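You operate a simulated robot arm through the tools that you are given. There is no shell and no other tool. Be economical: measure what you need, move in short steps, check, and stop when the job is done.

You run a simulated two-armed robot. Do the job below in one go: nothing can be reset, and whatever is moved stays where it is left.

Task
Shut both valves, then hold the brass union and pull the purple coupler off.
Fine: stand the coupler on the cart's top; set the union down by the manifold.

It is judged by the outcome, as a careful person would: the job done as asked, and still so three seconds after it is handed in. It fails if anything else is knocked over, pushed out of place, dropped, spilled or broken.

Robot
Two 7-joint arms with two-finger parallel grippers on one trunk, on a base that drives. Base frame: it is fixed to the floor where the robot stands at the start and does not move with it; the origin is under the middle of the robot, x ahead of it, y to its left, z up. Lengths are in mm, angles in degrees, forces in N, time in s.
The left shoulder is at the start at [70, 133, 1201], the right one opposite. With the tool pointing down near the work surface each hand reaches from about 100 to 640 mm from the robot's upright axis, wherever it stands, measured 20 degrees to its own side. Places, roughly: purple valve [700, 0, 900]; black valve [700, -100, 900]; top of cart 10 [500, -400, 900]. Payload 1.57 kg a hand.
Tool frame (each hand has its own): the origin (TCP) lies between the finger pads and is the grasp point; the fingertips stand 30 mm ahead of it; z points along the fingers, y is the line along which they close. Largest opening 80 mm; finger width 17, thickness 12; the body of the gripper, 40 by 82 mm, starts 80 mm behind the TCP.
Orientation is that of the tool frame in the base frame, as a unit quaternion [w, x, y, z]. With the fingers straight down and closing along the base's y, the tool's x points along the base's -x, its y along +y and its z along -z.

Tools
- The arms move only by the tool send_rows. It takes "left_commands", "right_commands" or both (then of equal length, played together; a hand with none holds still); each is a list of rows, each an object (a shift or turn left out is 0, a gripper value left out holds the last) with "xyz": the shift along the tool's x, y, z in units of 50 mm (1.0 is 50 mm), a list of three; "dr": the turn, a rotation vector about the tool's x, y, z in units of 6 degrees (1.0 is 6 degrees), a list of three; "fingers": the opening, from 0 (shut) to 1 (fully open). In form: [{"xyz": [tx, ty, tz], "dr": [rx, ry, rz], "fingers": fingers}, ...]. A call has 1 to 20 rows; each row shifts and turns the commanded pose from where the row before left it, along the tool's axes as they then stand. A call with a number of a shift or a turn outside -1 to 1 is refused whole. A row lasts 0.2 s, in which the tool goes at most 50 mm and 8.6 degrees; a call with a longer step from one row to the next is refused whole, and so is a gripper value outside its range. Where a pose cannot be reached the arm comes as near as it can. A force on the tool above 40 N (or 10 N above the force at the start of the call, whichever is more), or a blocked arm, ends the call early, and 0.2 s more pass. Each finger travels about 153 mm/s and halts on what it meets, pressing with about 26 N; the grip force reading is that of the motor and also rises with nothing between the fingers. The clock runs only during rows and for 0.2 s after the last one: add rows that do not move to give the fingers time. The reply holds the time, the measured pose of the TCP, the force on the tool along the base axes, the opening and the grip force, in the units named above and with some noise, and new pictures: "views" is both (left out), scene, wrist or none (wrist: the cameras of the hands that moved).
- Cameras (640 x 400 px; columns grow to the right, rows downward): "scene" is now at [126, -19.1, 1409.3]; the picture's right is [-0.24, -0.97, 0.00], its down [-0.72, 0.18, -0.67] and it looks along [0.65, -0.16, -0.75] (base axes); focal length 222 px, centre (320, 200). "left" rides on the left gripper at [72, 7, -122] in its tool frame; the picture's right is [-0.09, 1.00, 0.00], its down [-0.84, -0.08, -0.54] and it looks along [-0.54, -0.05, 0.84] (tool axes); focal length 238 px, centre (320, 200). "right" rides on the right gripper at [72, -7, -122] in its tool frame; the picture's right is [0.09, 1.00, 0.00], its down [-0.84, 0.08, -0.54] and it looks along [-0.54, 0.05, 0.84] (tool axes); focal length 238 px, centre (320, 200). There is no depth. A picture from a camera that has moved, and an enlarged one, comes with that camera's place and axes in the base frame and with its lens.
- slide_trunk(by): slides the trunk up (or, below 0, down) by that many mm; the arms and the scene camera ride with it, the base frame stays. It gives what a move gives, with no picture.
- steer(legs): drives the robot by 1 to 6 legs, each [ahead, left, turn to the left] in mm, mm and degrees, along the robot's own axes; the way and the turn of a leg run together, so that a leg with both is an arc; at most 1500 mm and 180 degrees a leg. The arms and the cameras ride along, it lands a little off, and it stops where it bumps. It gives what a move gives, and a new picture of the scene camera.
- turn_head(pan, tilt): turns the head with the scene camera to pan (to the left, within 86 degrees either way) and tilt (down, from -29 to 69), counted from straight ahead of the robot. It gives what a move gives, and a new picture of the scene camera.
- zoom(camera, box): a new picture of the part [left, top, right, bottom] of that camera's present view, enlarged. The clock stands still meanwhile.
- finish_job(): hands the job in; it is judged then, once.

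Go step by step. Nothing tells you exact positions but the pictures and the camera data: compare them with the known pose of the tool, close in by small moves and look again before you grip or let go. The budget is 120 turns and 170 pictures, counting those below and the enlarged ones. Unless the task says otherwise, let go and move clear before handing in, and close with one line.

The tools are called after "Emit:" as a command line: name --argument value ..., lists and objects as JSON in quotes. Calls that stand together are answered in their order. send_rows: Moves the arms, as the interface text tells. Its arguments: {"type":"object","properties":{"left_commands":{"type":"array"},"right_commands":{"type":"array"},"views":{"type":"string","enum":["both","scene","wrist","none"]}},"required":[]} The other tools are called the same way: slide_trunk (by) slides the trunk up or down; steer (legs) drives the base; turn_head (pan, tilt) turns the head that bears the scene camera; zoom (camera, box) takes an enlarged picture of a part of a camera's view; finish_job () hands the job in.

At the start:

```text
clock: 0.0
left_ee_pos: [437.2, 105.2, 1190.0]
left_tcp_rot: [0.001, -0.001, 1.0, -0.001]
left_contact_force: [0.3, 0.3, 0.3]
left_grip_width: 80.0
left_grip_force: 0.1
right_ee_pos: [447.9, -322.4, 1196.9]
right_tcp_rot: [0.0, 0.0, 1.0, 0.0]
right_contact_force: [-0.1, -0.4, 0.0]
right_grip_width: 80.0
right_grip_force: 0.1
trunk travel left (down, up): [-775.0, 165.0]
robot x, y, heading: [4.2, 3.4, -0.1]
head pan, tilt: [-13.7, 48.2]
```

scene: 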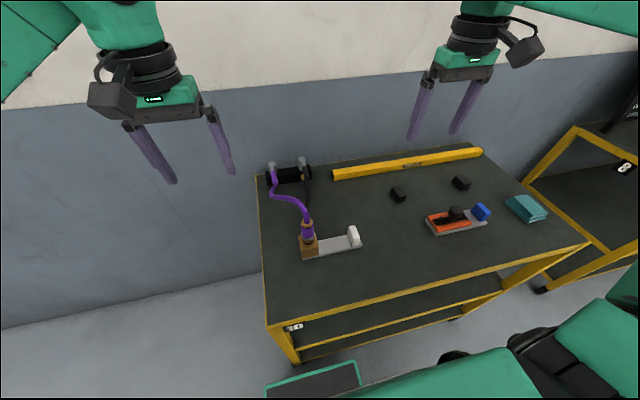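
right: 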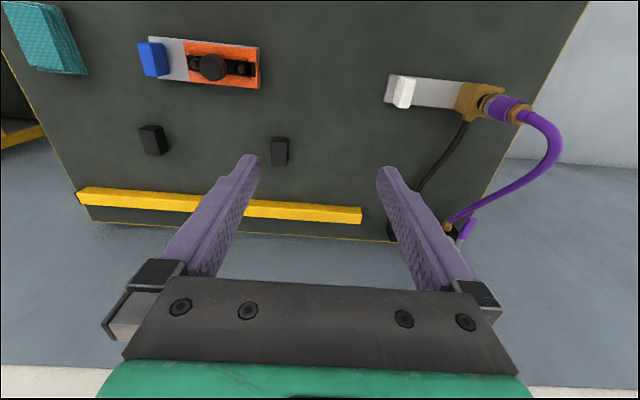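
left: 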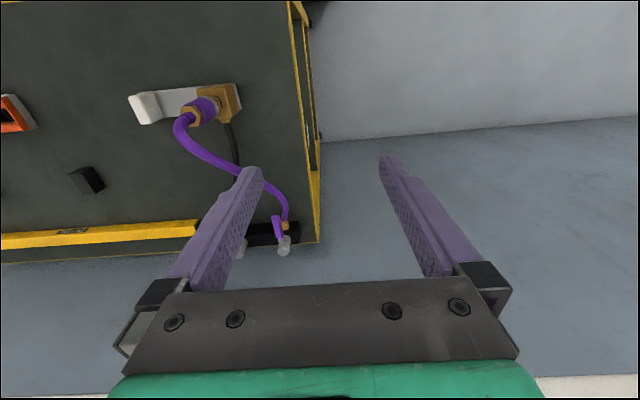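

I see a bench with a manifold at the far left, a purple hose running to a brass union, and several carts. I'll zoom in on the details first.

Emit:
zoom --camera "scene" --box '[240, 140, 400, 270]'

Emit:
zoom --camera "right" --box '[380, 60, 580, 250]'

Emit:
turn_head --pan -50 --tilt 45

```text
3.08 times, centred on (320, 205) of scene
camera zoom: at [126.0, -19.1, 1409.3], right [-0.24, -0.97, 0.0], down [-0.72, 0.18, -0.67], along [0.65, -0.16, -0.75], focal length 683 px, centre (320, 185)
```

zoom: 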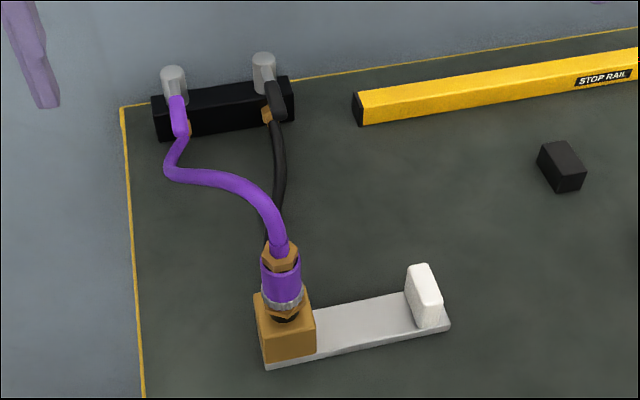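

```text
2.11 times, centred on (480, 155) of right
camera zoom: at [374.6, -328.6, 1319.3], right [-0.09, 1.0, 0.0], down [0.84, 0.08, 0.54], along [0.54, 0.05, -0.84], focal length 502 px, centre (-17, 295)
```

zoom: 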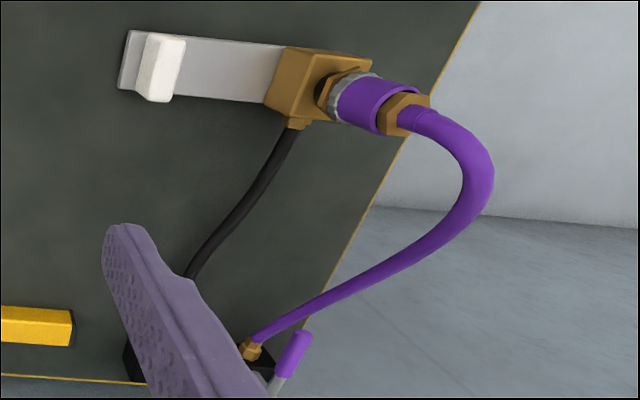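

```text
clock: 1.0
left_ee_pos: [438.0, 103.3, 1190.3]
left_tcp_rot: [0.0, -0.001, 1.0, 0.0]
left_contact_force: [0.0, -0.6, -0.2]
left_grip_width: 79.9
left_grip_force: 0.1
right_ee_pos: [448.3, -322.0, 1197.2]
right_tcp_rot: [0.0, 0.0, 1.0, 0.001]
right_contact_force: [-0.6, 0.0, -0.5]
right_grip_width: 79.7
right_grip_force: 0.1
trunk travel left (down, up): [-775.0, 165.0]
robot x, y, heading: [-1.0, 1.0, -0.0]
head pan, tilt: [-50.0, 45.0]
camera scene: at [101.9, -62.7, 1413.8], right [-0.77, -0.64, 0.0], down [-0.46, 0.54, -0.71], along [0.45, -0.54, -0.71], focal length 222 px, centre (320, 200)
```

scene: 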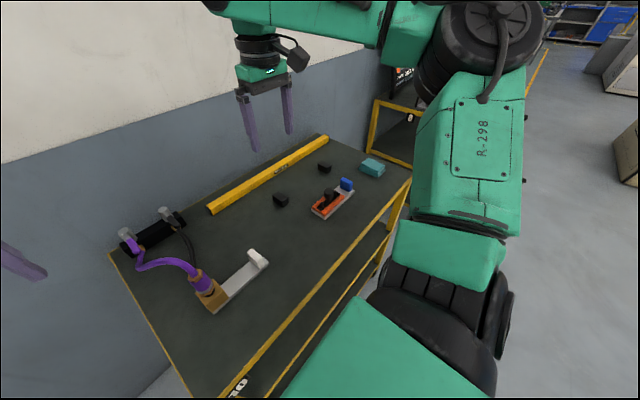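

The bench itself is cart 10, and the coupler stands upright on the brass block. I'll look at the clearance in front of the robot, then at the valves.

Emit:
turn_head --pan 0 --tilt 69

Emit:
turn_head --pan 0 --tilt 38

Emit:
zoom --camera "scene" --box '[280, 140, 400, 240]'

```text
clock: 2.2
left_ee_pos: [438.0, 103.4, 1189.7]
left_tcp_rot: [0.0, -0.001, 1.0, 0.0]
left_contact_force: [0.1, -0.4, 0.0]
left_grip_width: 80.1
left_grip_force: 0.0
right_ee_pos: [446.7, -323.1, 1197.3]
right_tcp_rot: [0.0, 0.0, 1.0, -0.001]
right_contact_force: [-0.2, 0.4, -0.3]
right_grip_width: 79.8
right_grip_force: 0.1
trunk travel left (down, up): [-775.0, 165.0]
robot x, y, heading: [-0.5, -1.2, 0.2]
head pan, tilt: [0.0, 68.8]
camera scene: at [105.5, -0.6, 1384.9], right [0.0, -1.0, 0.0], down [-0.93, 0.0, -0.36], along [0.36, 0.0, -0.93], focal length 222 px, centre (320, 200)
```

scene: 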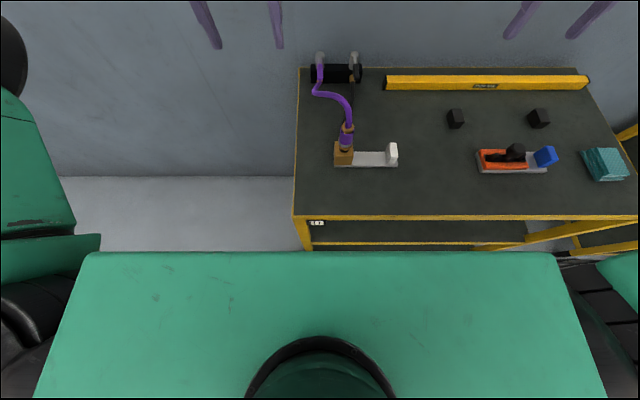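

```text
clock: 3.2
left_ee_pos: [437.6, 104.3, 1189.8]
left_tcp_rot: [0.0, -0.001, 1.0, 0.0]
left_contact_force: [-0.1, 0.4, 0.1]
left_grip_width: 79.9
left_grip_force: 0.0
right_ee_pos: [447.4, -321.4, 1197.6]
right_tcp_rot: [0.0, 0.0, 1.0, -0.001]
right_contact_force: [-0.6, -0.4, -1.3]
right_grip_width: 79.7
right_grip_force: 0.0
trunk travel left (down, up): [-775.0, 165.0]
robot x, y, heading: [-0.1, -2.1, 0.2]
head pan, tilt: [0.0, 38.0]
camera scene: at [135.8, -0.5, 1423.9], right [0.0, -1.0, 0.0], down [-0.62, 0.0, -0.79], along [0.79, 0.0, -0.62], focal length 222 px, centre (320, 200)
```

scene: 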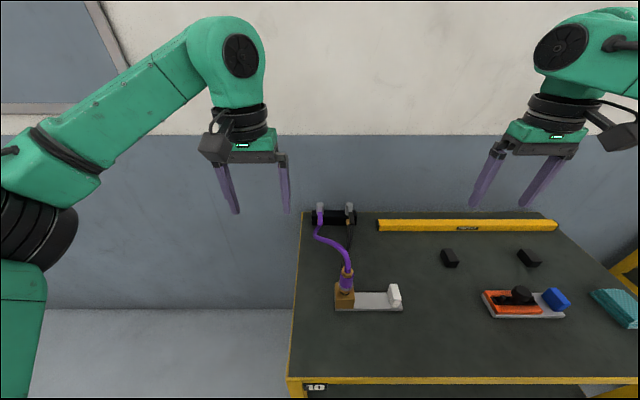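

```text
4.00 times, centred on (340, 190) of scene
camera zoom: at [135.8, -0.5, 1423.9], right [0.0, -1.0, 0.0], down [-0.62, 0.0, -0.79], along [0.79, 0.0, -0.62], focal length 888 px, centre (240, 240)
```

zoom: 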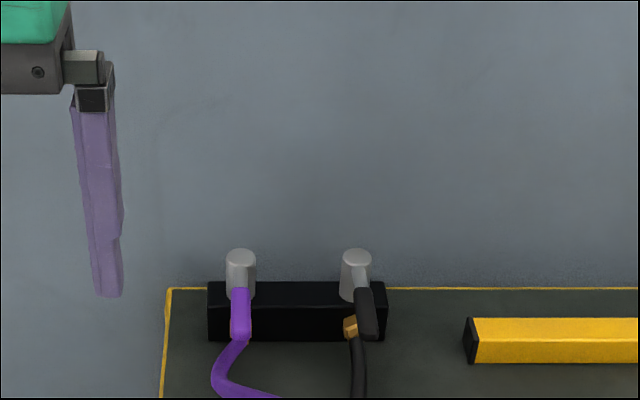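

The levers on both valves point toward me, along the outlets, so both look open. I'll tilt the left hand forward about 40° and approach the valves to look closer.

Emit:
send_rows --left_commands '[{"dr": [0, -1, 0], "fingers": 0}, {"dr": [0, -1, 0]}, {"dr": [0, -1, 0]}, {"dr": [0, -1, 0]}, {"dr": [0, -1, 0]}, {"dr": [0, -1, 0]}, {"dr": [0, -0.67, 0]}, {"xyz": [0, 0, 0.9]}, {"xyz": [0, 0, 0.9]}, {"xyz": [0, 0, 0.9]}, {"xyz": [0, -0.4, 0.6]}]' --views "both"

```text
clock: 5.6
left_ee_pos: [545.7, 80.9, 1063.6]
left_tcp_rot: [0.342, -0.001, 0.94, 0.0]
left_contact_force: [0.0, 0.3, 0.4]
left_grip_width: 0.0
left_grip_force: 22.1
right_ee_pos: [448.2, -322.3, 1197.3]
right_tcp_rot: [-0.001, 0.0, 1.0, 0.0]
right_contact_force: [-0.7, 0.4, -0.4]
right_grip_width: 79.8
right_grip_force: 0.1
trunk travel left (down, up): [-775.0, 165.0]
robot x, y, heading: [-1.6, 3.4, -0.0]
head pan, tilt: [0.0, 38.0]
camera scene: at [137.6, -2.3, 1423.8], right [0.0, -1.0, 0.0], down [-0.62, 0.0, -0.79], along [0.79, 0.0, -0.62], focal length 222 px, centre (320, 200)
camera left: at [412.0, 88.3, 1110.1], right [0.07, 1.0, 0.06], down [0.29, -0.08, 0.95], along [0.95, -0.05, -0.3], focal length 238 px, centre (320, 200)
```

scene: 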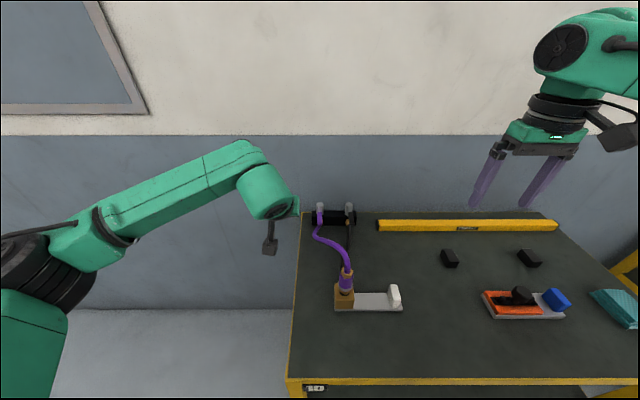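
left: 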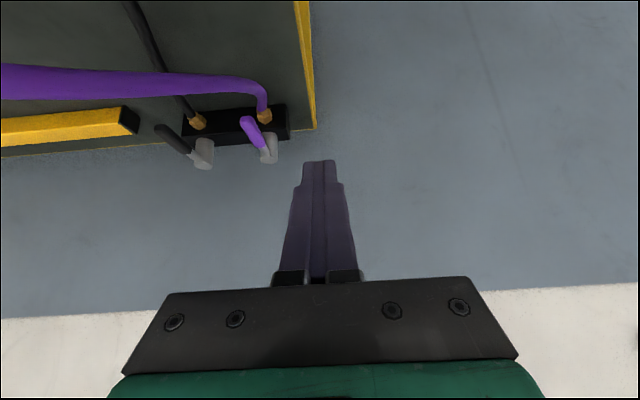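

Emit:
zoom --camera "left" --box '[140, 80, 320, 190]'

Emit:
zoom --camera "scene" --box '[290, 190, 370, 240]'

```text
3.56 times, centred on (230, 135) of left
camera zoom: at [412.0, 88.3, 1110.1], right [0.07, 1.0, 0.06], down [0.29, -0.08, 0.95], along [0.95, -0.05, -0.3], focal length 848 px, centre (640, 431)
```

zoom: 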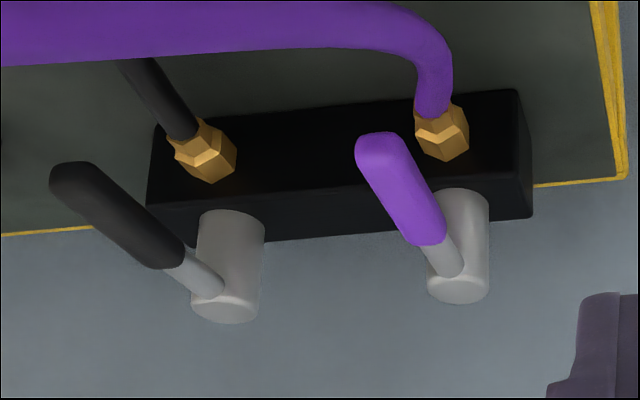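

```text
8.00 times, centred on (330, 215) of scene
camera zoom: at [137.6, -2.3, 1423.8], right [0.0, -1.0, 0.0], down [-0.62, 0.0, -0.79], along [0.79, 0.0, -0.62], focal length 1775 px, centre (240, 80)
```

zoom: 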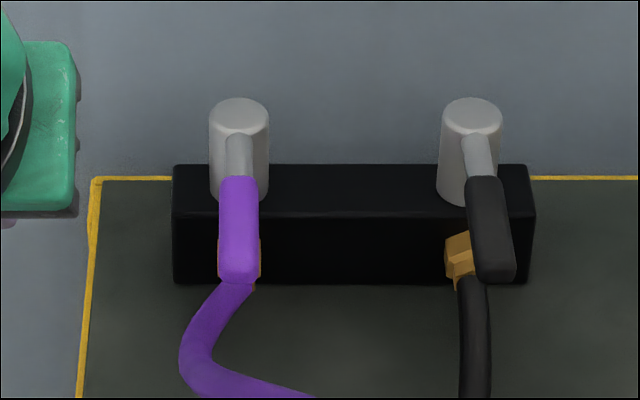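

Triangulation puts the purple stem at about (732,-2) and its lever tip at x≈634, z≈932. The black one is 100 mm to the right. I'll bring the closed left fingers down between the two levers.

Emit:
send_rows --left_commands '[{"xyz": [0, -0.8, 0]}, {"xyz": [0, -0.8, 0]}, {"xyz": [0, -0.76, 0]}, {"xyz": [0, 0, 0.8]}, {"xyz": [0, 0, 0.8]}, {"xyz": [0, 0, 0.8]}, {"xyz": [0, 0, 0.7]}, {}]' --views "both"

Emit:
zoom --camera "left" --box '[140, 40, 460, 240]'

```text
clock: 7.4
left_ee_pos: [641.5, -33.1, 945.9]
left_tcp_rot: [0.342, -0.001, 0.94, 0.0]
left_contact_force: [-0.4, 0.3, -0.2]
left_grip_width: 0.0
left_grip_force: 21.4
right_ee_pos: [447.4, -321.5, 1197.5]
right_tcp_rot: [0.0, 0.0, 1.0, 0.0]
right_contact_force: [0.3, -0.1, 0.5]
right_grip_width: 80.1
right_grip_force: 0.1
trunk travel left (down, up): [-775.0, 165.0]
robot x, y, heading: [-0.1, -1.1, -0.0]
head pan, tilt: [0.0, 38.0]
camera scene: at [135.5, -0.4, 1424.0], right [0.0, -1.0, 0.0], down [-0.62, 0.0, -0.79], along [0.79, 0.0, -0.62], focal length 222 px, centre (320, 200)
camera left: at [509.5, -25.9, 992.5], right [0.07, 1.0, 0.06], down [0.29, -0.08, 0.95], along [0.95, -0.05, -0.3], focal length 238 px, centre (320, 200)
```

scene: 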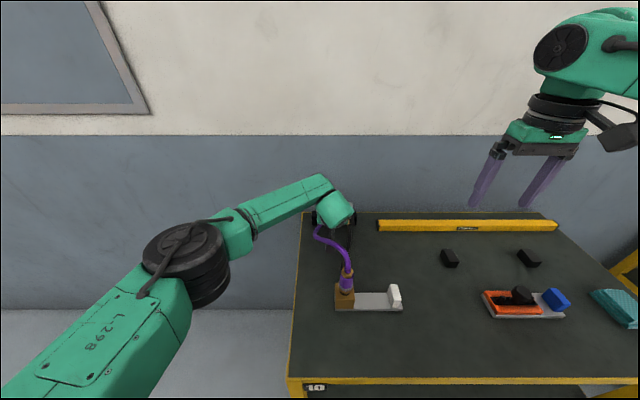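
left: 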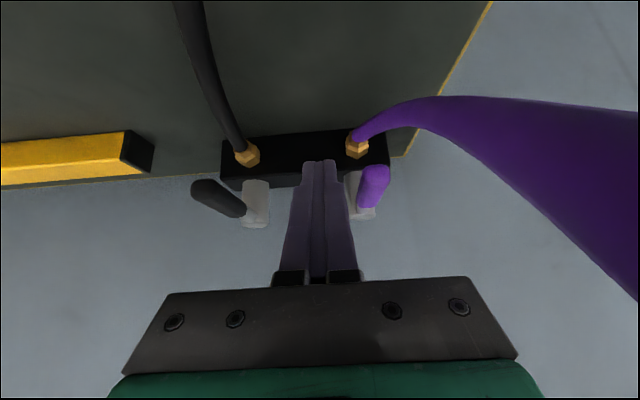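

```text
2.00 times, centred on (300, 140) of left
camera zoom: at [509.5, -25.9, 992.5], right [0.07, 1.0, 0.06], down [0.29, -0.08, 0.95], along [0.95, -0.05, -0.3], focal length 477 px, centre (360, 320)
```

zoom: 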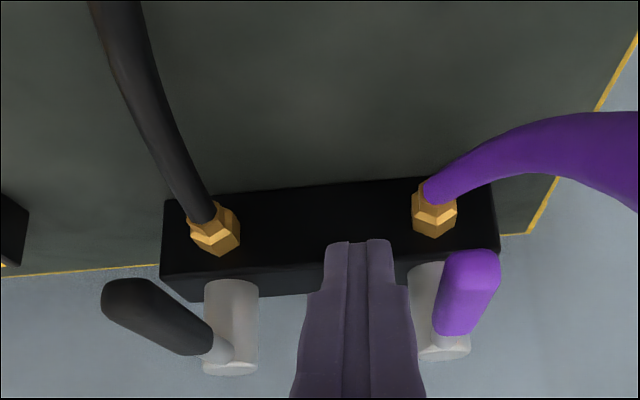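

The hand reaches, but the hose arch lies just left of the palm. I'll back out, use a steeper tool, and drive about 40 mm closer, since the base front seems about 70 mm from the cart.

Emit:
send_rows --left_commands '[{"xyz": [0, 0, -0.8]}, {"xyz": [0, 0, -0.8]}, {"xyz": [0, 0, -0.8]}, {"xyz": [0, 0, -0.7]}, {"dr": [0, 1, 0]}, {"dr": [0, 1, 0]}, {"dr": [0, 1, 0]}]' --views "none"

Emit:
steer --legs '[[40, 0, 0]]'

```text
clock: 9.0
left_ee_pos: [543.2, -35.1, 1063.9]
left_tcp_rot: [0.189, -0.002, 0.982, 0.0]
left_contact_force: [0.5, -0.5, -0.1]
left_grip_width: 0.0
left_grip_force: 21.7
right_ee_pos: [446.9, -321.5, 1198.5]
right_tcp_rot: [0.0, 0.001, 1.0, 0.0]
right_contact_force: [0.2, -0.2, 0.3]
right_grip_width: 80.1
right_grip_force: 0.1
trunk travel left (down, up): [-775.0, 165.0]
robot x, y, heading: [0.9, 0.4, 0.0]
head pan, tilt: [0.0, 38.0]
```

```text
clock: 9.8
left_ee_pos: [577.1, -33.7, 1068.1]
left_tcp_rot: [0.195, 0.001, 0.981, 0.0]
left_contact_force: [-0.5, 0.3, 0.7]
left_grip_width: 0.0
left_grip_force: 21.1
right_ee_pos: [478.6, -322.3, 1201.6]
right_tcp_rot: [0.004, 0.001, 1.0, 0.0]
right_contact_force: [-0.4, 0.2, 0.5]
right_grip_width: 80.0
right_grip_force: 0.0
trunk travel left (down, up): [-775.0, 165.0]
robot x, y, heading: [36.3, -0.0, 0.1]
head pan, tilt: [0.0, 38.0]
camera scene: at [166.7, -0.6, 1424.9], right [0.0, -1.0, 0.0], down [-0.61, 0.0, -0.79], along [0.79, 0.0, -0.61], focal length 222 px, centre (320, 200)
```

scene: 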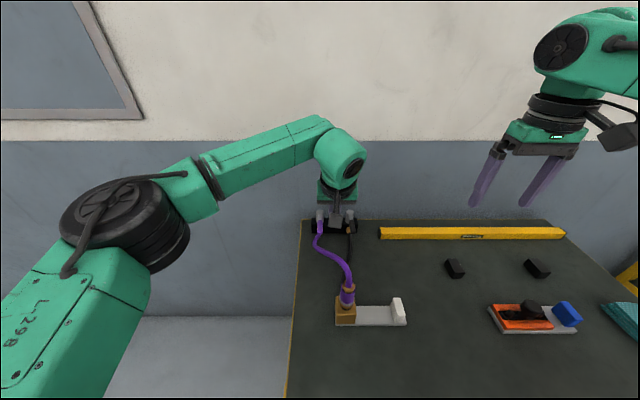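

Base moved and nothing looks disturbed. Now I'll go down between the levers with the steeper tool.

Emit:
send_rows --left_commands '[{"xyz": [-0.15, -0.05, 0.7]}, {"xyz": [-0.15, 0, 0.7]}, {"xyz": [0, 0, 0.7]}, {"xyz": [0, 0, 0.7]}, {}]' --views "both"

```text
clock: 11.0
left_ee_pos: [649.0, -36.2, 939.7]
left_tcp_rot: [0.191, 0.0, 0.982, 0.0]
left_contact_force: [0.1, 0.1, -0.7]
left_grip_width: 0.1
left_grip_force: 21.0
right_ee_pos: [485.8, -321.9, 1196.7]
right_tcp_rot: [0.001, 0.0, 1.0, -0.001]
right_contact_force: [-0.6, -1.1, 0.5]
right_grip_width: 80.3
right_grip_force: 0.1
trunk travel left (down, up): [-775.0, 165.0]
robot x, y, heading: [40.6, 1.3, -0.2]
head pan, tilt: [0.0, 38.0]
camera scene: at [173.7, -0.5, 1424.1], right [0.0, -1.0, 0.0], down [-0.62, 0.0, -0.79], along [0.79, 0.0, -0.62], focal length 222 px, centre (320, 200)
camera left: at [536.1, -29.7, 1025.4], right [0.09, 1.0, 0.03], down [0.57, -0.08, 0.82], along [0.82, -0.05, -0.58], focal length 238 px, centre (320, 200)
```

scene: 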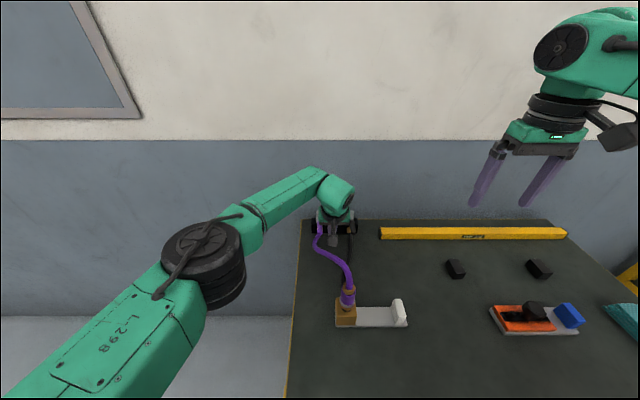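
left: 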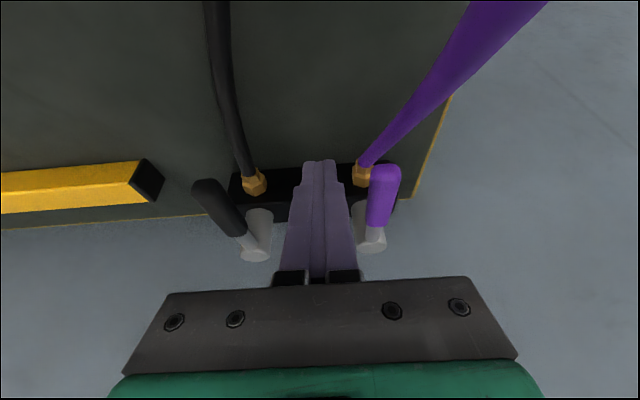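

The hose is now below the palm. I'll push the purple lever gently to the left for the first 30° and check.

Emit:
send_rows --left_commands '[{"xyz": [-0.112, 0.28, -0.062]}, {"xyz": [0, 0.21, 0]}, {"xyz": [0, 0.21, 0]}, {"xyz": [-0.028, 0.19, 0.012]}, {"xyz": [-0.028, 0.19, 0.012]}]' --views "wrist"

```text
clock: 12.2
left_ee_pos: [657.3, 15.4, 945.1]
left_tcp_rot: [0.191, 0.0, 0.982, 0.0]
left_contact_force: [0.5, -2.0, -1.2]
left_grip_width: 0.1
left_grip_force: 21.6
right_ee_pos: [486.1, -322.8, 1197.6]
right_tcp_rot: [0.0, 0.001, 1.0, 0.0]
right_contact_force: [-0.2, 0.2, -0.6]
right_grip_width: 79.8
right_grip_force: 0.2
trunk travel left (down, up): [-775.0, 165.0]
robot x, y, heading: [37.3, -1.0, -0.2]
head pan, tilt: [0.0, 38.0]
camera left: at [545.1, 23.8, 1030.7], right [0.09, 1.0, 0.03], down [0.57, -0.08, 0.82], along [0.82, -0.05, -0.58], focal length 238 px, centre (320, 200)
```

left: 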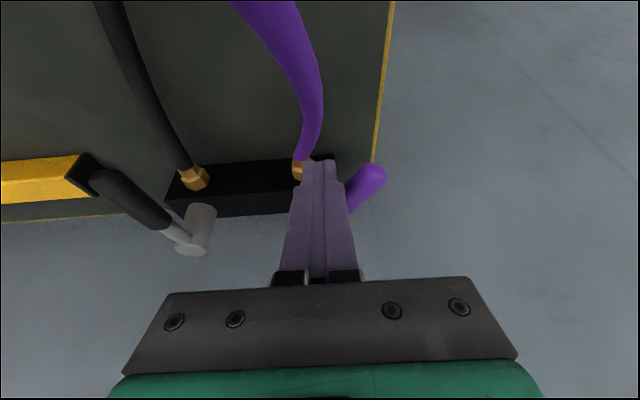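

The lever turns easily at about 2 N. I'll continue the arc to 90°.

Emit:
send_rows --left_commands '[{"xyz": [-0.046, 0.2, 0.019]}, {"xyz": [-0.046, 0.2, 0.019]}, {"xyz": [-0.115, 0.154, 0.048]}, {"xyz": [-0.115, 0.154, 0.048]}, {"xyz": [-0.153, 0.116, 0.064]}, {"xyz": [-0.153, 0.116, 0.064]}, {"xyz": [-0.175, 0.07, 0.073]}, {"xyz": [-0.175, 0.07, 0.073]}, {"xyz": [-0.074, 0, 0.03]}, {}]' --views "both"

```text
clock: 14.4
left_ee_pos: [703.6, 69.2, 943.3]
left_tcp_rot: [0.19, 0.0, 0.982, 0.0]
left_contact_force: [-0.6, 0.9, 0.1]
left_grip_width: 0.0
left_grip_force: 21.6
left hand out of reach, approached as far as the arm can: row 8
right_ee_pos: [486.4, -322.0, 1198.3]
right_tcp_rot: [0.0, 0.0, 1.0, 0.0]
right_contact_force: [0.1, 0.0, -0.5]
right_grip_width: 80.0
right_grip_force: 0.1
trunk travel left (down, up): [-775.0, 165.0]
robot x, y, heading: [37.3, -0.2, -0.1]
head pan, tilt: [0.0, 38.0]
camera scene: at [174.8, -0.5, 1424.0], right [0.0, -1.0, 0.0], down [-0.62, 0.0, -0.79], along [0.79, 0.0, -0.62], focal length 222 px, centre (320, 200)
camera left: at [592.0, 75.9, 1029.6], right [0.08, 1.0, 0.03], down [0.57, -0.08, 0.82], along [0.82, -0.05, -0.58], focal length 238 px, centre (320, 200)
```

scene: 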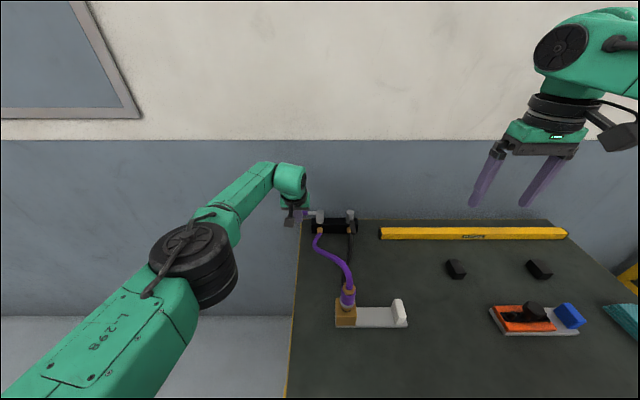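
left: 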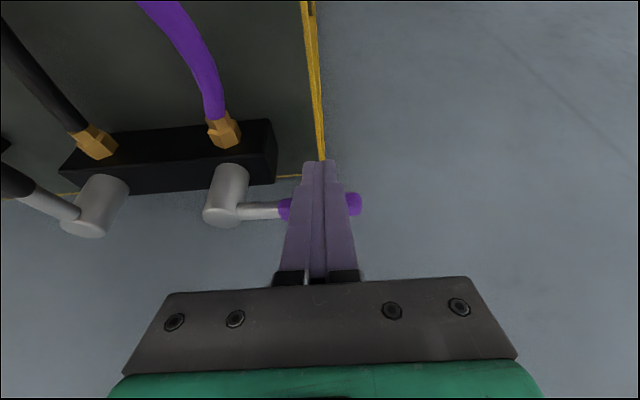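

Emit:
zoom --camera "left" --box '[60, 100, 380, 300]'

Emit:
zoom --camera "scene" --box '[280, 195, 376, 255]'

```text
2.00 times, centred on (220, 200) of left
camera zoom: at [592.0, 75.9, 1029.6], right [0.08, 1.0, 0.03], down [0.57, -0.08, 0.82], along [0.82, -0.05, -0.58], focal length 477 px, centre (520, 200)
```

zoom: 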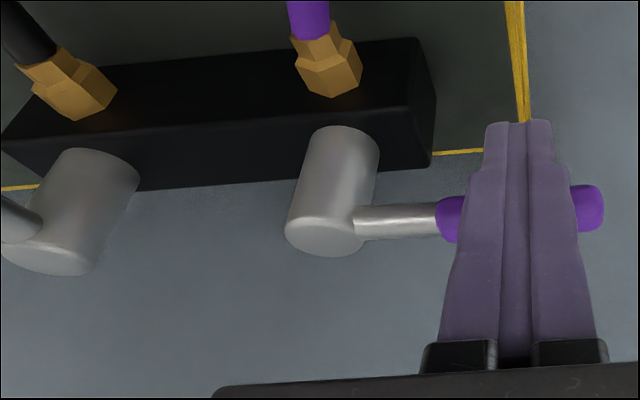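

```text
6.67 times, centred on (328, 225) of scene
camera zoom: at [174.8, -0.5, 1424.0], right [0.0, -1.0, 0.0], down [-0.62, 0.0, -0.79], along [0.79, 0.0, -0.62], focal length 1480 px, centre (267, 33)
```

zoom: 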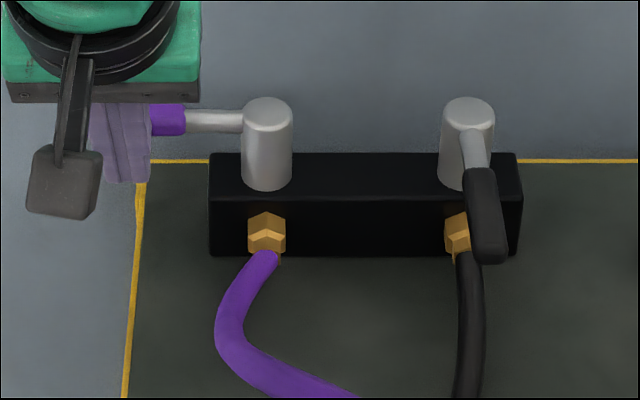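

The purple valve is at about 90°, so it's shut. I'll retreat the left hand and bring the right hand in tilted 30° to do the black valve, turning it to the right.

Emit:
send_rows --left_commands '[{"xyz": [0.55, 0.2, -0.23]}, {"xyz": [0, 0.3, -0.8]}, {"xyz": [0, 0.3, -0.8]}, {"xyz": [0, 0.3, -0.8]}, {"xyz": [0.5, 0.3, -0.5]}, {}, {}, {}, {}, {}, {}, {}, {}, {}, {}]' --right_commands '[{"dr": [0, -1, 0], "fingers": 0}, {"dr": [0, -1, 0]}, {"dr": [0, -1, 0]}, {"dr": [0, -1, 0]}, {"dr": [0, -1, 0]}, {"xyz": [0, 0.857, 0]}, {"xyz": [0, 0.857, 0]}, {"xyz": [0, 0.857, 0]}, {"xyz": [0, 0.857, 0]}, {"xyz": [0, 0.857, 0]}, {"xyz": [0, 0.857, 0]}, {"xyz": [-0.044, 0, 0.86]}, {"xyz": [-0.044, 0, 0.86]}, {"xyz": [-0.044, 0, 0.86]}, {"xyz": [-0.044, 0, 0.86]}]' --views "both"

```text
clock: 17.6
left_ee_pos: [596.6, 138.0, 1067.0]
left_tcp_rot: [0.19, -0.001, 0.982, 0.001]
left_contact_force: [0.3, 0.0, 0.3]
left_grip_width: 0.0
left_grip_force: 21.6
right_ee_pos: [581.6, -65.8, 1053.8]
right_tcp_rot: [0.259, 0.0, 0.966, 0.001]
right_contact_force: [0.3, -0.2, -0.2]
right_grip_width: 0.1
right_grip_force: 21.4
right hand out of reach, approached as far as the arm can: row 15
trunk travel left (down, up): [-775.0, 165.0]
robot x, y, heading: [36.1, -1.2, -0.1]
head pan, tilt: [0.0, 38.0]
camera scene: at [177.3, -1.6, 1423.8], right [0.0, -1.0, 0.0], down [-0.62, 0.0, -0.79], along [0.79, 0.0, -0.62], focal length 222 px, centre (320, 200)
camera right: at [457.8, -73.1, 1123.1], right [-0.08, 1.0, -0.04], down [0.45, 0.08, 0.89], along [0.89, 0.05, -0.46], focal length 238 px, centre (320, 200)
camera left: at [484.8, 145.9, 1152.7], right [0.09, 1.0, 0.03], down [0.57, -0.08, 0.82], along [0.81, -0.05, -0.58], focal length 238 px, centre (320, 200)
```

scene: 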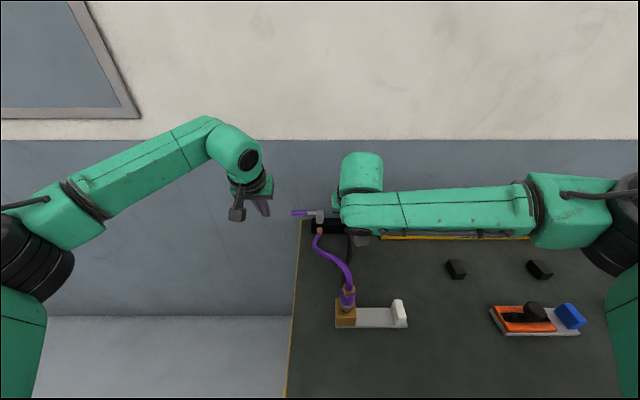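
right: 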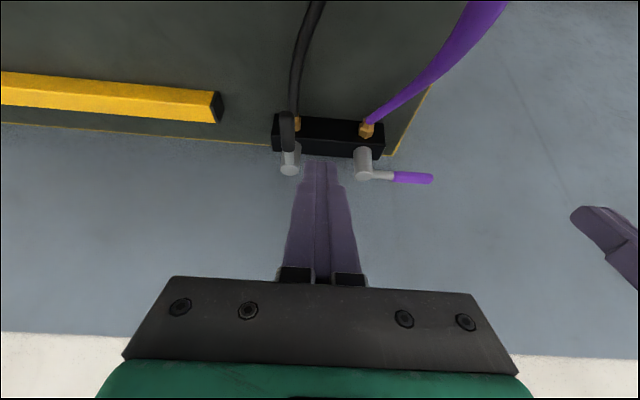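
left: 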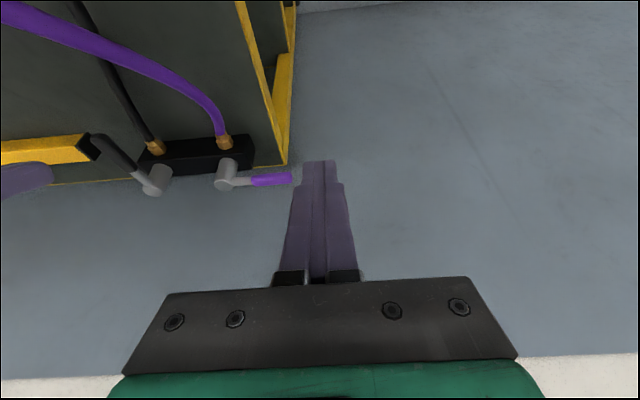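

Purple lever is perpendicular to its line. I'll continue the right hand down beside the black lever.

Emit:
send_rows --right_commands '[{"xyz": [-0.03, 0, 0.85]}, {"xyz": [-0.03, 0, 0.85]}, {"xyz": [-0.03, 0, 0.86]}, {}]' --views "both"

```text
clock: 18.6
left_ee_pos: [595.2, 139.3, 1067.8]
left_tcp_rot: [0.191, 0.0, 0.982, 0.0]
left_contact_force: [-0.4, -0.5, -0.3]
left_grip_width: 0.1
left_grip_force: 21.3
right_ee_pos: [605.0, -117.7, 970.1]
right_tcp_rot: [0.259, 0.0, 0.966, 0.0]
right_contact_force: [0.1, -0.9, -0.3]
right_grip_width: 0.0
right_grip_force: 21.4
right hand out of reach, approached as far as the arm can: row 1, 2, 3
trunk travel left (down, up): [-775.0, 165.0]
robot x, y, heading: [39.7, 0.4, -0.1]
head pan, tilt: [0.0, 38.0]
camera scene: at [175.0, -0.4, 1424.0], right [0.0, -1.0, 0.0], down [-0.62, 0.0, -0.79], along [0.79, 0.0, -0.62], focal length 222 px, centre (320, 200)
camera right: at [481.4, -124.0, 1039.2], right [-0.08, 1.0, -0.05], down [0.45, 0.08, 0.89], along [0.89, 0.05, -0.46], focal length 238 px, centre (320, 200)
```

scene: 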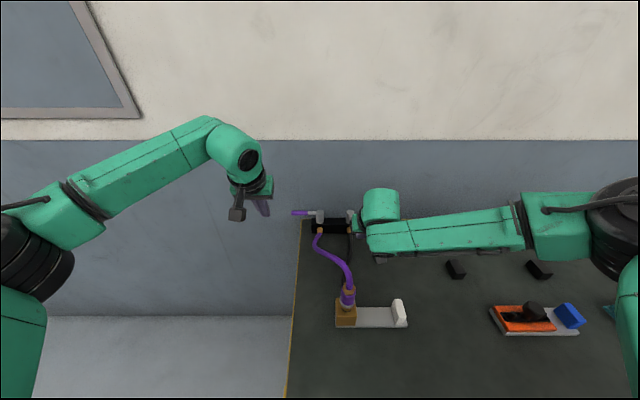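
right: 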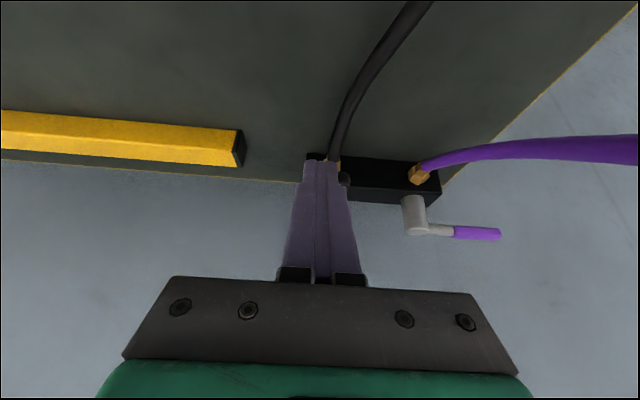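

The right arm's elbow is flared out and limits its reach. I'll back it out, straighten it nearer the middle, and come in the way the left arm did.

Emit:
send_rows --right_commands '[{"xyz": [0, 0, -0.8]}, {"xyz": [0, 0, -0.9]}, {"xyz": [0, 0, -0.9]}, {"xyz": [0, 0, -0.9]}, {"xyz": [0, 0, -0.9]}, {"xyz": [0, 0, -0.9]}, {"xyz": [0.8, 0, 0]}, {"dr": [0, 1, 0]}, {"dr": [0, 1, 0]}, {"dr": [0, 1, 0]}, {"dr": [0, 1, 0]}, {"dr": [0, 1, 0]}, {}]' --views "scene"

```text
clock: 21.4
left_ee_pos: [594.6, 139.6, 1068.5]
left_tcp_rot: [0.191, -0.001, 0.982, 0.001]
left_contact_force: [-0.5, -0.6, 0.1]
left_grip_width: 0.2
left_grip_force: 21.6
right_ee_pos: [438.2, -117.3, 1178.6]
right_tcp_rot: [0.001, 0.0, 1.0, 0.0]
right_contact_force: [0.3, -0.1, -0.1]
right_grip_width: 0.0
right_grip_force: 21.5
trunk travel left (down, up): [-775.0, 165.0]
robot x, y, heading: [41.5, -1.9, -0.2]
head pan, tilt: [0.0, 38.0]
camera scene: at [174.3, -1.0, 1424.1], right [0.0, -1.0, 0.0], down [-0.62, 0.0, -0.79], along [0.79, 0.0, -0.62], focal length 222 px, centre (320, 200)
```

scene: 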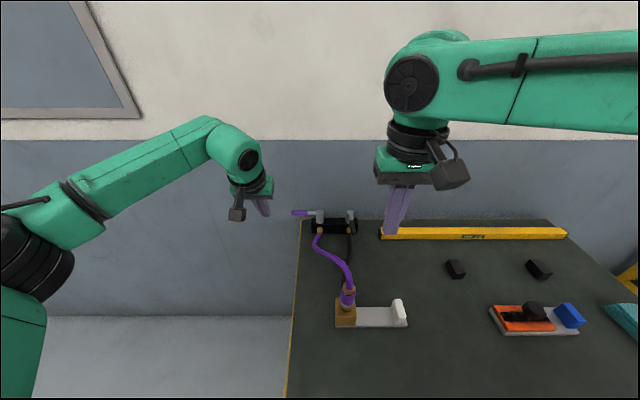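

Now tilt 40° here and go forward along the tool, mirroring the left arm's path.

Emit:
send_rows --right_commands '[{"dr": [0, -1, 0]}, {"dr": [0, -1, 0]}, {"dr": [0, -1, 0]}, {"dr": [0, -1, 0]}, {"dr": [0, -1, 0]}, {"dr": [0, -1, 0]}, {"dr": [0, -0.67, 0]}, {"xyz": [0, 0.2, 0.8]}, {"xyz": [0, 0.2, 0.8]}, {"xyz": [0, 0.2, 0.8]}, {"xyz": [0, 0.2, 0.8]}, {}]' --views "scene"

```text
clock: 24.0
left_ee_pos: [593.7, 138.0, 1068.2]
left_tcp_rot: [0.192, 0.0, 0.981, 0.0]
left_contact_force: [-0.2, -0.2, 0.4]
left_grip_width: 0.0
left_grip_force: 21.7
right_ee_pos: [548.7, -72.7, 1069.6]
right_tcp_rot: [0.343, 0.001, 0.939, 0.0]
right_contact_force: [0.2, 0.6, 0.3]
right_grip_width: 0.3
right_grip_force: 21.8
right hand out of reach, approached as far as the arm can: row 6, 7
trunk travel left (down, up): [-775.0, 165.0]
robot x, y, heading: [39.9, 0.7, 0.3]
head pan, tilt: [0.0, 38.0]
camera scene: at [174.1, -0.6, 1424.1], right [0.0, -1.0, 0.0], down [-0.62, 0.0, -0.79], along [0.79, 0.0, -0.62], focal length 222 px, centre (320, 200)
```

scene: 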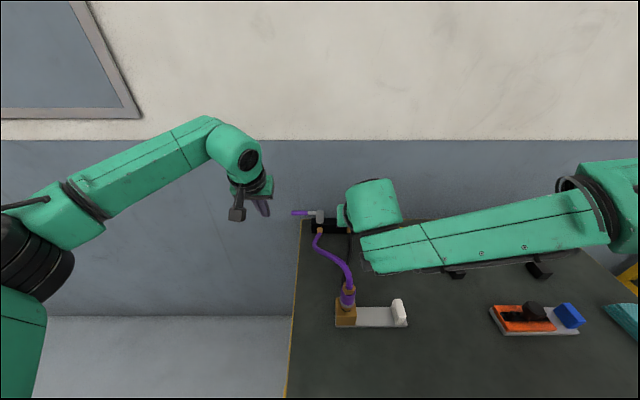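

Emit:
send_rows --right_commands '[{"xyz": [0.03, 0.04, 0.78]}, {"xyz": [0.03, 0.04, 0.78]}, {}]' --views "both"

```text
clock: 24.8
left_ee_pos: [592.7, 139.0, 1068.9]
left_tcp_rot: [0.192, -0.001, 0.981, -0.001]
left_contact_force: [-0.4, 0.2, -0.1]
left_grip_width: 0.0
left_grip_force: 21.5
right_ee_pos: [592.1, -76.5, 1010.2]
right_tcp_rot: [0.344, 0.001, 0.939, 0.0]
right_contact_force: [0.0, 0.0, 0.4]
right_grip_width: 0.3
right_grip_force: 21.7
right hand out of reach, approached as far as the arm can: row 2
trunk travel left (down, up): [-775.0, 165.0]
robot x, y, heading: [39.1, 0.2, -0.4]
head pan, tilt: [0.0, 38.0]
camera scene: at [172.9, -0.4, 1424.2], right [0.0, -1.0, 0.0], down [-0.61, 0.0, -0.79], along [0.79, 0.0, -0.61], focal length 222 px, centre (320, 200)
camera right: at [456.9, -83.8, 1057.1], right [-0.07, 1.0, -0.06], down [0.29, 0.08, 0.95], along [0.95, 0.05, -0.29], focal length 238 px, centre (320, 200)
```

scene: 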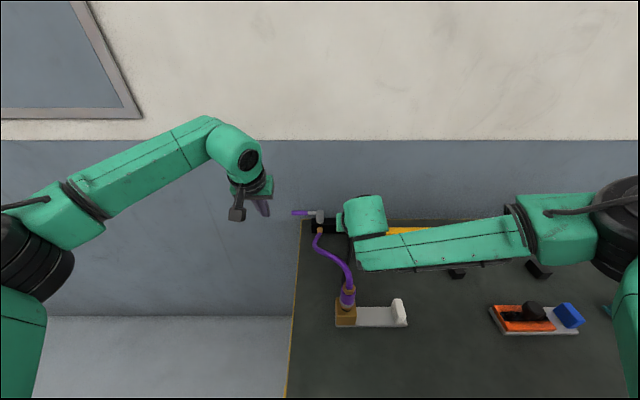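
right: 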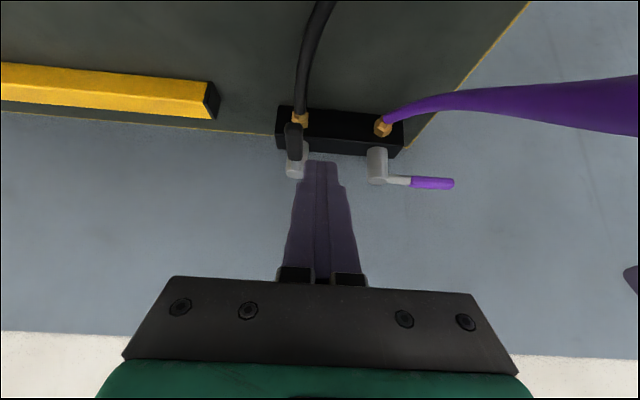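

The right wrist hits a joint limit when pointing straight ahead. I'll yaw the right hand about 40° to point forward-left, which suits its elbow.

Emit:
send_rows --right_commands '[{"dr": [-0.612, 0, -0.73]}, {"dr": [-0.612, 0, -0.73]}, {"dr": [-0.612, 0, -0.73]}, {"dr": [-0.612, 0, -0.73]}, {"dr": [-0.612, 0, -0.73]}, {"dr": [-0.612, 0, -0.73]}, {"dr": [-0.612, 0, -0.73]}, {}]' --views "both"

```text
clock: 26.6
left_ee_pos: [595.1, 139.6, 1066.8]
left_tcp_rot: [0.19, 0.0, 0.982, 0.001]
left_contact_force: [0.3, -0.2, -0.2]
left_grip_width: 0.1
left_grip_force: 21.5
right_ee_pos: [591.2, -77.9, 1010.7]
right_tcp_rot: [0.321, -0.322, 0.883, 0.117]
right_contact_force: [0.2, 0.9, 0.6]
right_grip_width: 0.2
right_grip_force: 20.7
trunk travel left (down, up): [-775.0, 165.0]
robot x, y, heading: [42.8, -1.1, -0.1]
head pan, tilt: [0.0, 38.0]
camera scene: at [174.9, -0.8, 1424.0], right [0.0, -1.0, 0.0], down [-0.62, 0.0, -0.79], along [0.79, 0.0, -0.62], focal length 222 px, centre (320, 200)
camera right: at [492.5, -169.7, 1056.4], right [-0.69, 0.72, -0.06], down [0.17, 0.25, 0.95], along [0.7, 0.65, -0.3], focal length 238 px, centre (320, 200)
```

scene: 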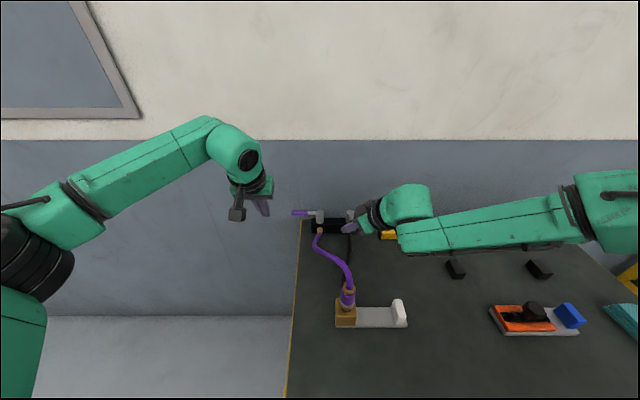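
right: 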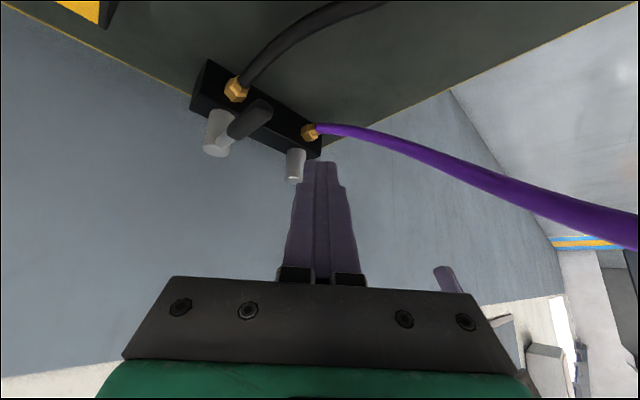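

That pose is reachable. Next I'll move over to the +y side of the black lever and lower.

Emit:
send_rows --right_commands '[{"xyz": [-0.395, -0.303, 0.332]}, {"xyz": [-0.395, -0.303, 0.332]}, {"xyz": [0.433, -0.023, 0.486]}, {"xyz": [0.433, -0.023, 0.486]}, {}]' --views "both"

```text
clock: 27.8
left_ee_pos: [594.5, 139.7, 1067.8]
left_tcp_rot: [0.191, 0.0, 0.982, -0.002]
left_contact_force: [-0.1, 0.0, 0.8]
left_grip_width: 0.3
left_grip_force: 21.2
right_ee_pos: [630.4, -85.4, 958.5]
right_tcp_rot: [0.321, -0.322, 0.883, 0.116]
right_contact_force: [0.4, 0.5, 1.1]
right_grip_width: 0.0
right_grip_force: 21.2
right hand out of reach, approached as far as the arm can: row 3, 4
trunk travel left (down, up): [-775.0, 165.0]
robot x, y, heading: [38.2, 0.1, -0.2]
head pan, tilt: [0.0, 38.0]
camera scene: at [174.7, 0.0, 1424.0], right [0.0, -1.0, 0.0], down [-0.62, 0.0, -0.79], along [0.79, 0.0, -0.62], focal length 222 px, centre (320, 200)
camera right: at [531.4, -176.2, 1005.3], right [-0.69, 0.72, -0.06], down [0.17, 0.25, 0.95], along [0.7, 0.65, -0.3], focal length 238 px, centre (320, 200)
```

scene: 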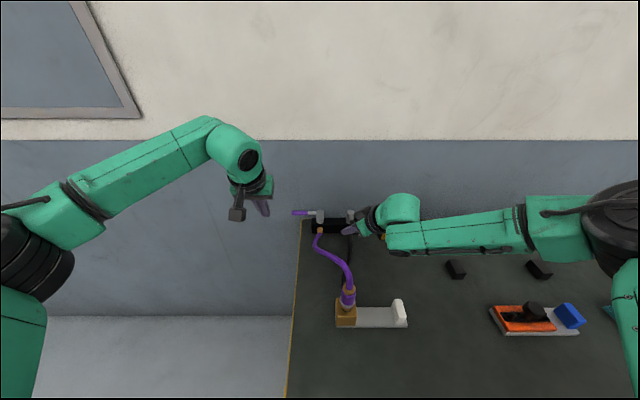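
right: 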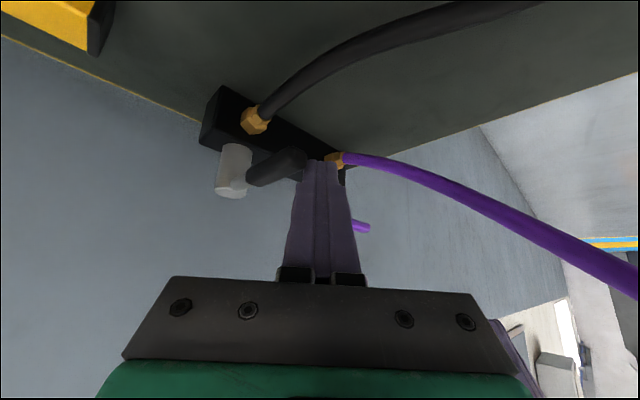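

Still just short because of the joint limit. I'll retreat the right hand and drive the robot 140 mm left so the black valve lies on the right arm's own side.

Emit:
send_rows --right_commands '[{"xyz": [0, 0, -0.9]}, {"xyz": [0, 0, -0.9]}, {"xyz": [0, 0, -0.9]}, {"xyz": [0, 0, -0.9]}, {"dr": [0.612, 0, 0.73]}, {"dr": [0.612, 0, 0.73]}, {"dr": [0.612, 0, 0.73]}, {"dr": [0.612, 0, 0.73]}, {"dr": [0.612, 0, 0.73]}, {"dr": [0.612, 0, 0.73]}, {"dr": [0.612, 0, 0.73]}, {}]' --views "none"

Emit:
steer --legs '[[0, 140, 0]]'

```text
clock: 30.4
left_ee_pos: [594.7, 138.8, 1067.9]
left_tcp_rot: [0.191, -0.001, 0.982, 0.001]
left_contact_force: [-0.2, 0.2, -0.1]
left_grip_width: 0.0
left_grip_force: 20.8
right_ee_pos: [540.8, -161.3, 1095.5]
right_tcp_rot: [0.343, 0.001, 0.939, -0.001]
right_contact_force: [-0.2, -0.2, 0.2]
right_grip_width: 0.1
right_grip_force: 21.3
trunk travel left (down, up): [-775.0, 165.0]
robot x, y, heading: [40.6, 0.1, 0.2]
head pan, tilt: [0.0, 38.0]
```

```text
clock: 31.8
left_ee_pos: [594.0, 278.2, 1067.8]
left_tcp_rot: [0.191, 0.002, 0.982, 0.0]
left_contact_force: [0.7, -0.1, -0.2]
left_grip_width: 0.2
left_grip_force: 21.6
right_ee_pos: [541.5, -21.7, 1095.4]
right_tcp_rot: [0.342, 0.002, 0.94, 0.001]
right_contact_force: [-0.9, -0.7, -0.2]
right_grip_width: 0.3
right_grip_force: 21.6
trunk travel left (down, up): [-775.0, 165.0]
robot x, y, heading: [41.2, 142.5, -0.3]
head pan, tilt: [0.0, 38.0]
camera scene: at [175.1, 138.7, 1424.0], right [0.0, -1.0, 0.0], down [-0.62, 0.0, -0.79], along [0.79, 0.0, -0.62], focal length 222 px, centre (320, 200)
```

scene: 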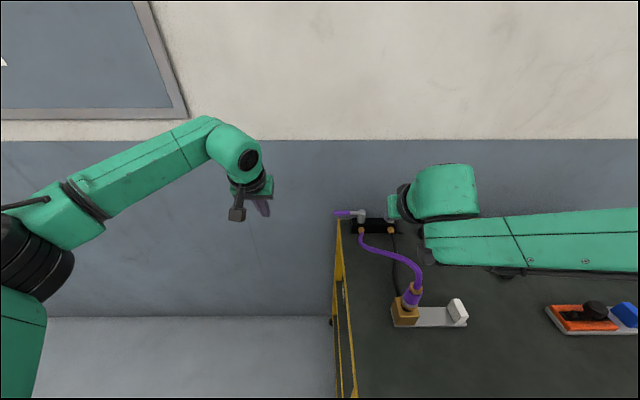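

Robot shifted. Now lowering the right hand just left of the black lever.

Emit:
send_rows --right_commands '[{"xyz": [0, -0.76, 0]}, {"xyz": [0.084, 0, 0.91]}, {"xyz": [0.084, 0, 0.91]}, {"xyz": [0.084, 0, 0.91]}, {"xyz": [0.084, 0, 0.91]}, {}]' --views "both"

```text
clock: 33.2
left_ee_pos: [594.6, 280.3, 1067.5]
left_tcp_rot: [0.192, 0.001, 0.981, -0.001]
left_contact_force: [-0.7, -0.2, 0.3]
left_grip_width: 0.0
left_grip_force: 21.3
right_ee_pos: [645.4, -57.5, 942.8]
right_tcp_rot: [0.343, 0.001, 0.939, 0.0]
right_contact_force: [0.5, 0.3, 1.1]
right_grip_width: 0.1
right_grip_force: 21.4
trunk travel left (down, up): [-775.0, 165.0]
robot x, y, heading: [39.0, 142.9, -0.2]
head pan, tilt: [0.0, 38.0]
camera scene: at [174.4, 142.0, 1424.1], right [0.0, -1.0, 0.0], down [-0.62, 0.0, -0.79], along [0.79, 0.0, -0.62], focal length 222 px, centre (320, 200)
camera right: at [511.1, -63.8, 989.9], right [-0.07, 1.0, -0.06], down [0.29, 0.08, 0.95], along [0.95, 0.05, -0.3], focal length 238 px, centre (320, 200)
```

scene: 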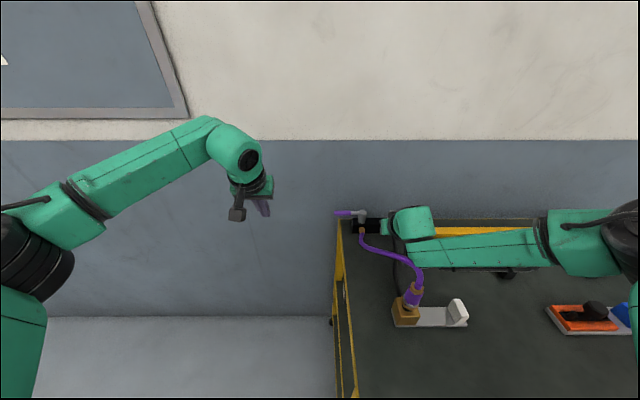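
right: 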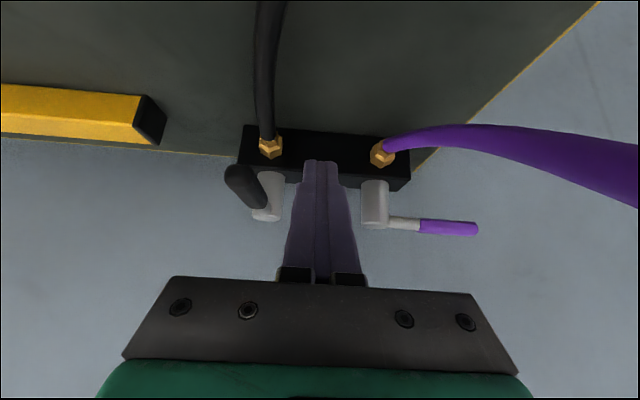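

Now push the black lever to the right, first half of the arc.

Emit:
send_rows --right_commands '[{"xyz": [-0.03, -0.25, 0.0]}, {"xyz": [-0.03, -0.25, 0.026]}, {"xyz": [0.018, -0.203, -0.015]}, {"xyz": [0.018, -0.203, -0.015]}, {"xyz": [-0.021, -0.192, 0.018]}, {"xyz": [-0.021, -0.192, 0.018]}, {"xyz": [-0.058, -0.18, 0.049]}, {"xyz": [-0.058, -0.18, 0.049]}]' --views "wrist"

```text
clock: 35.0
left_ee_pos: [595.3, 281.1, 1068.3]
left_tcp_rot: [0.191, 0.001, 0.982, 0.0]
left_contact_force: [0.1, 0.4, -0.4]
left_grip_width: 0.1
left_grip_force: 21.4
right_ee_pos: [658.1, -139.2, 946.5]
right_tcp_rot: [0.342, 0.001, 0.94, -0.001]
right_contact_force: [0.1, 2.4, -3.3]
right_grip_width: 0.1
right_grip_force: 21.3
trunk travel left (down, up): [-775.0, 165.0]
robot x, y, heading: [37.0, 138.7, -0.5]
head pan, tilt: [0.0, 38.0]
camera right: at [522.3, -146.2, 993.3], right [-0.07, 1.0, -0.06], down [0.29, 0.08, 0.95], along [0.95, 0.05, -0.3], focal length 238 px, centre (320, 200)
```

right: 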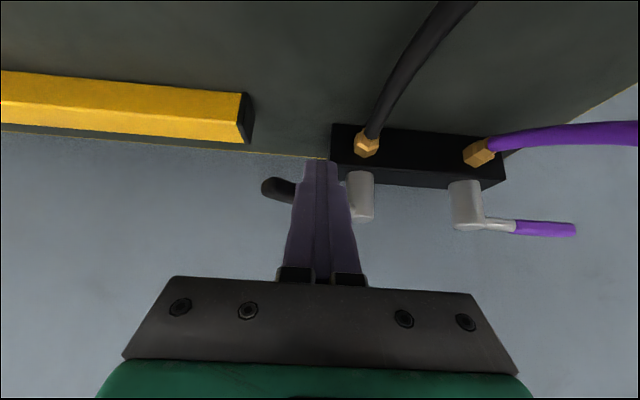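

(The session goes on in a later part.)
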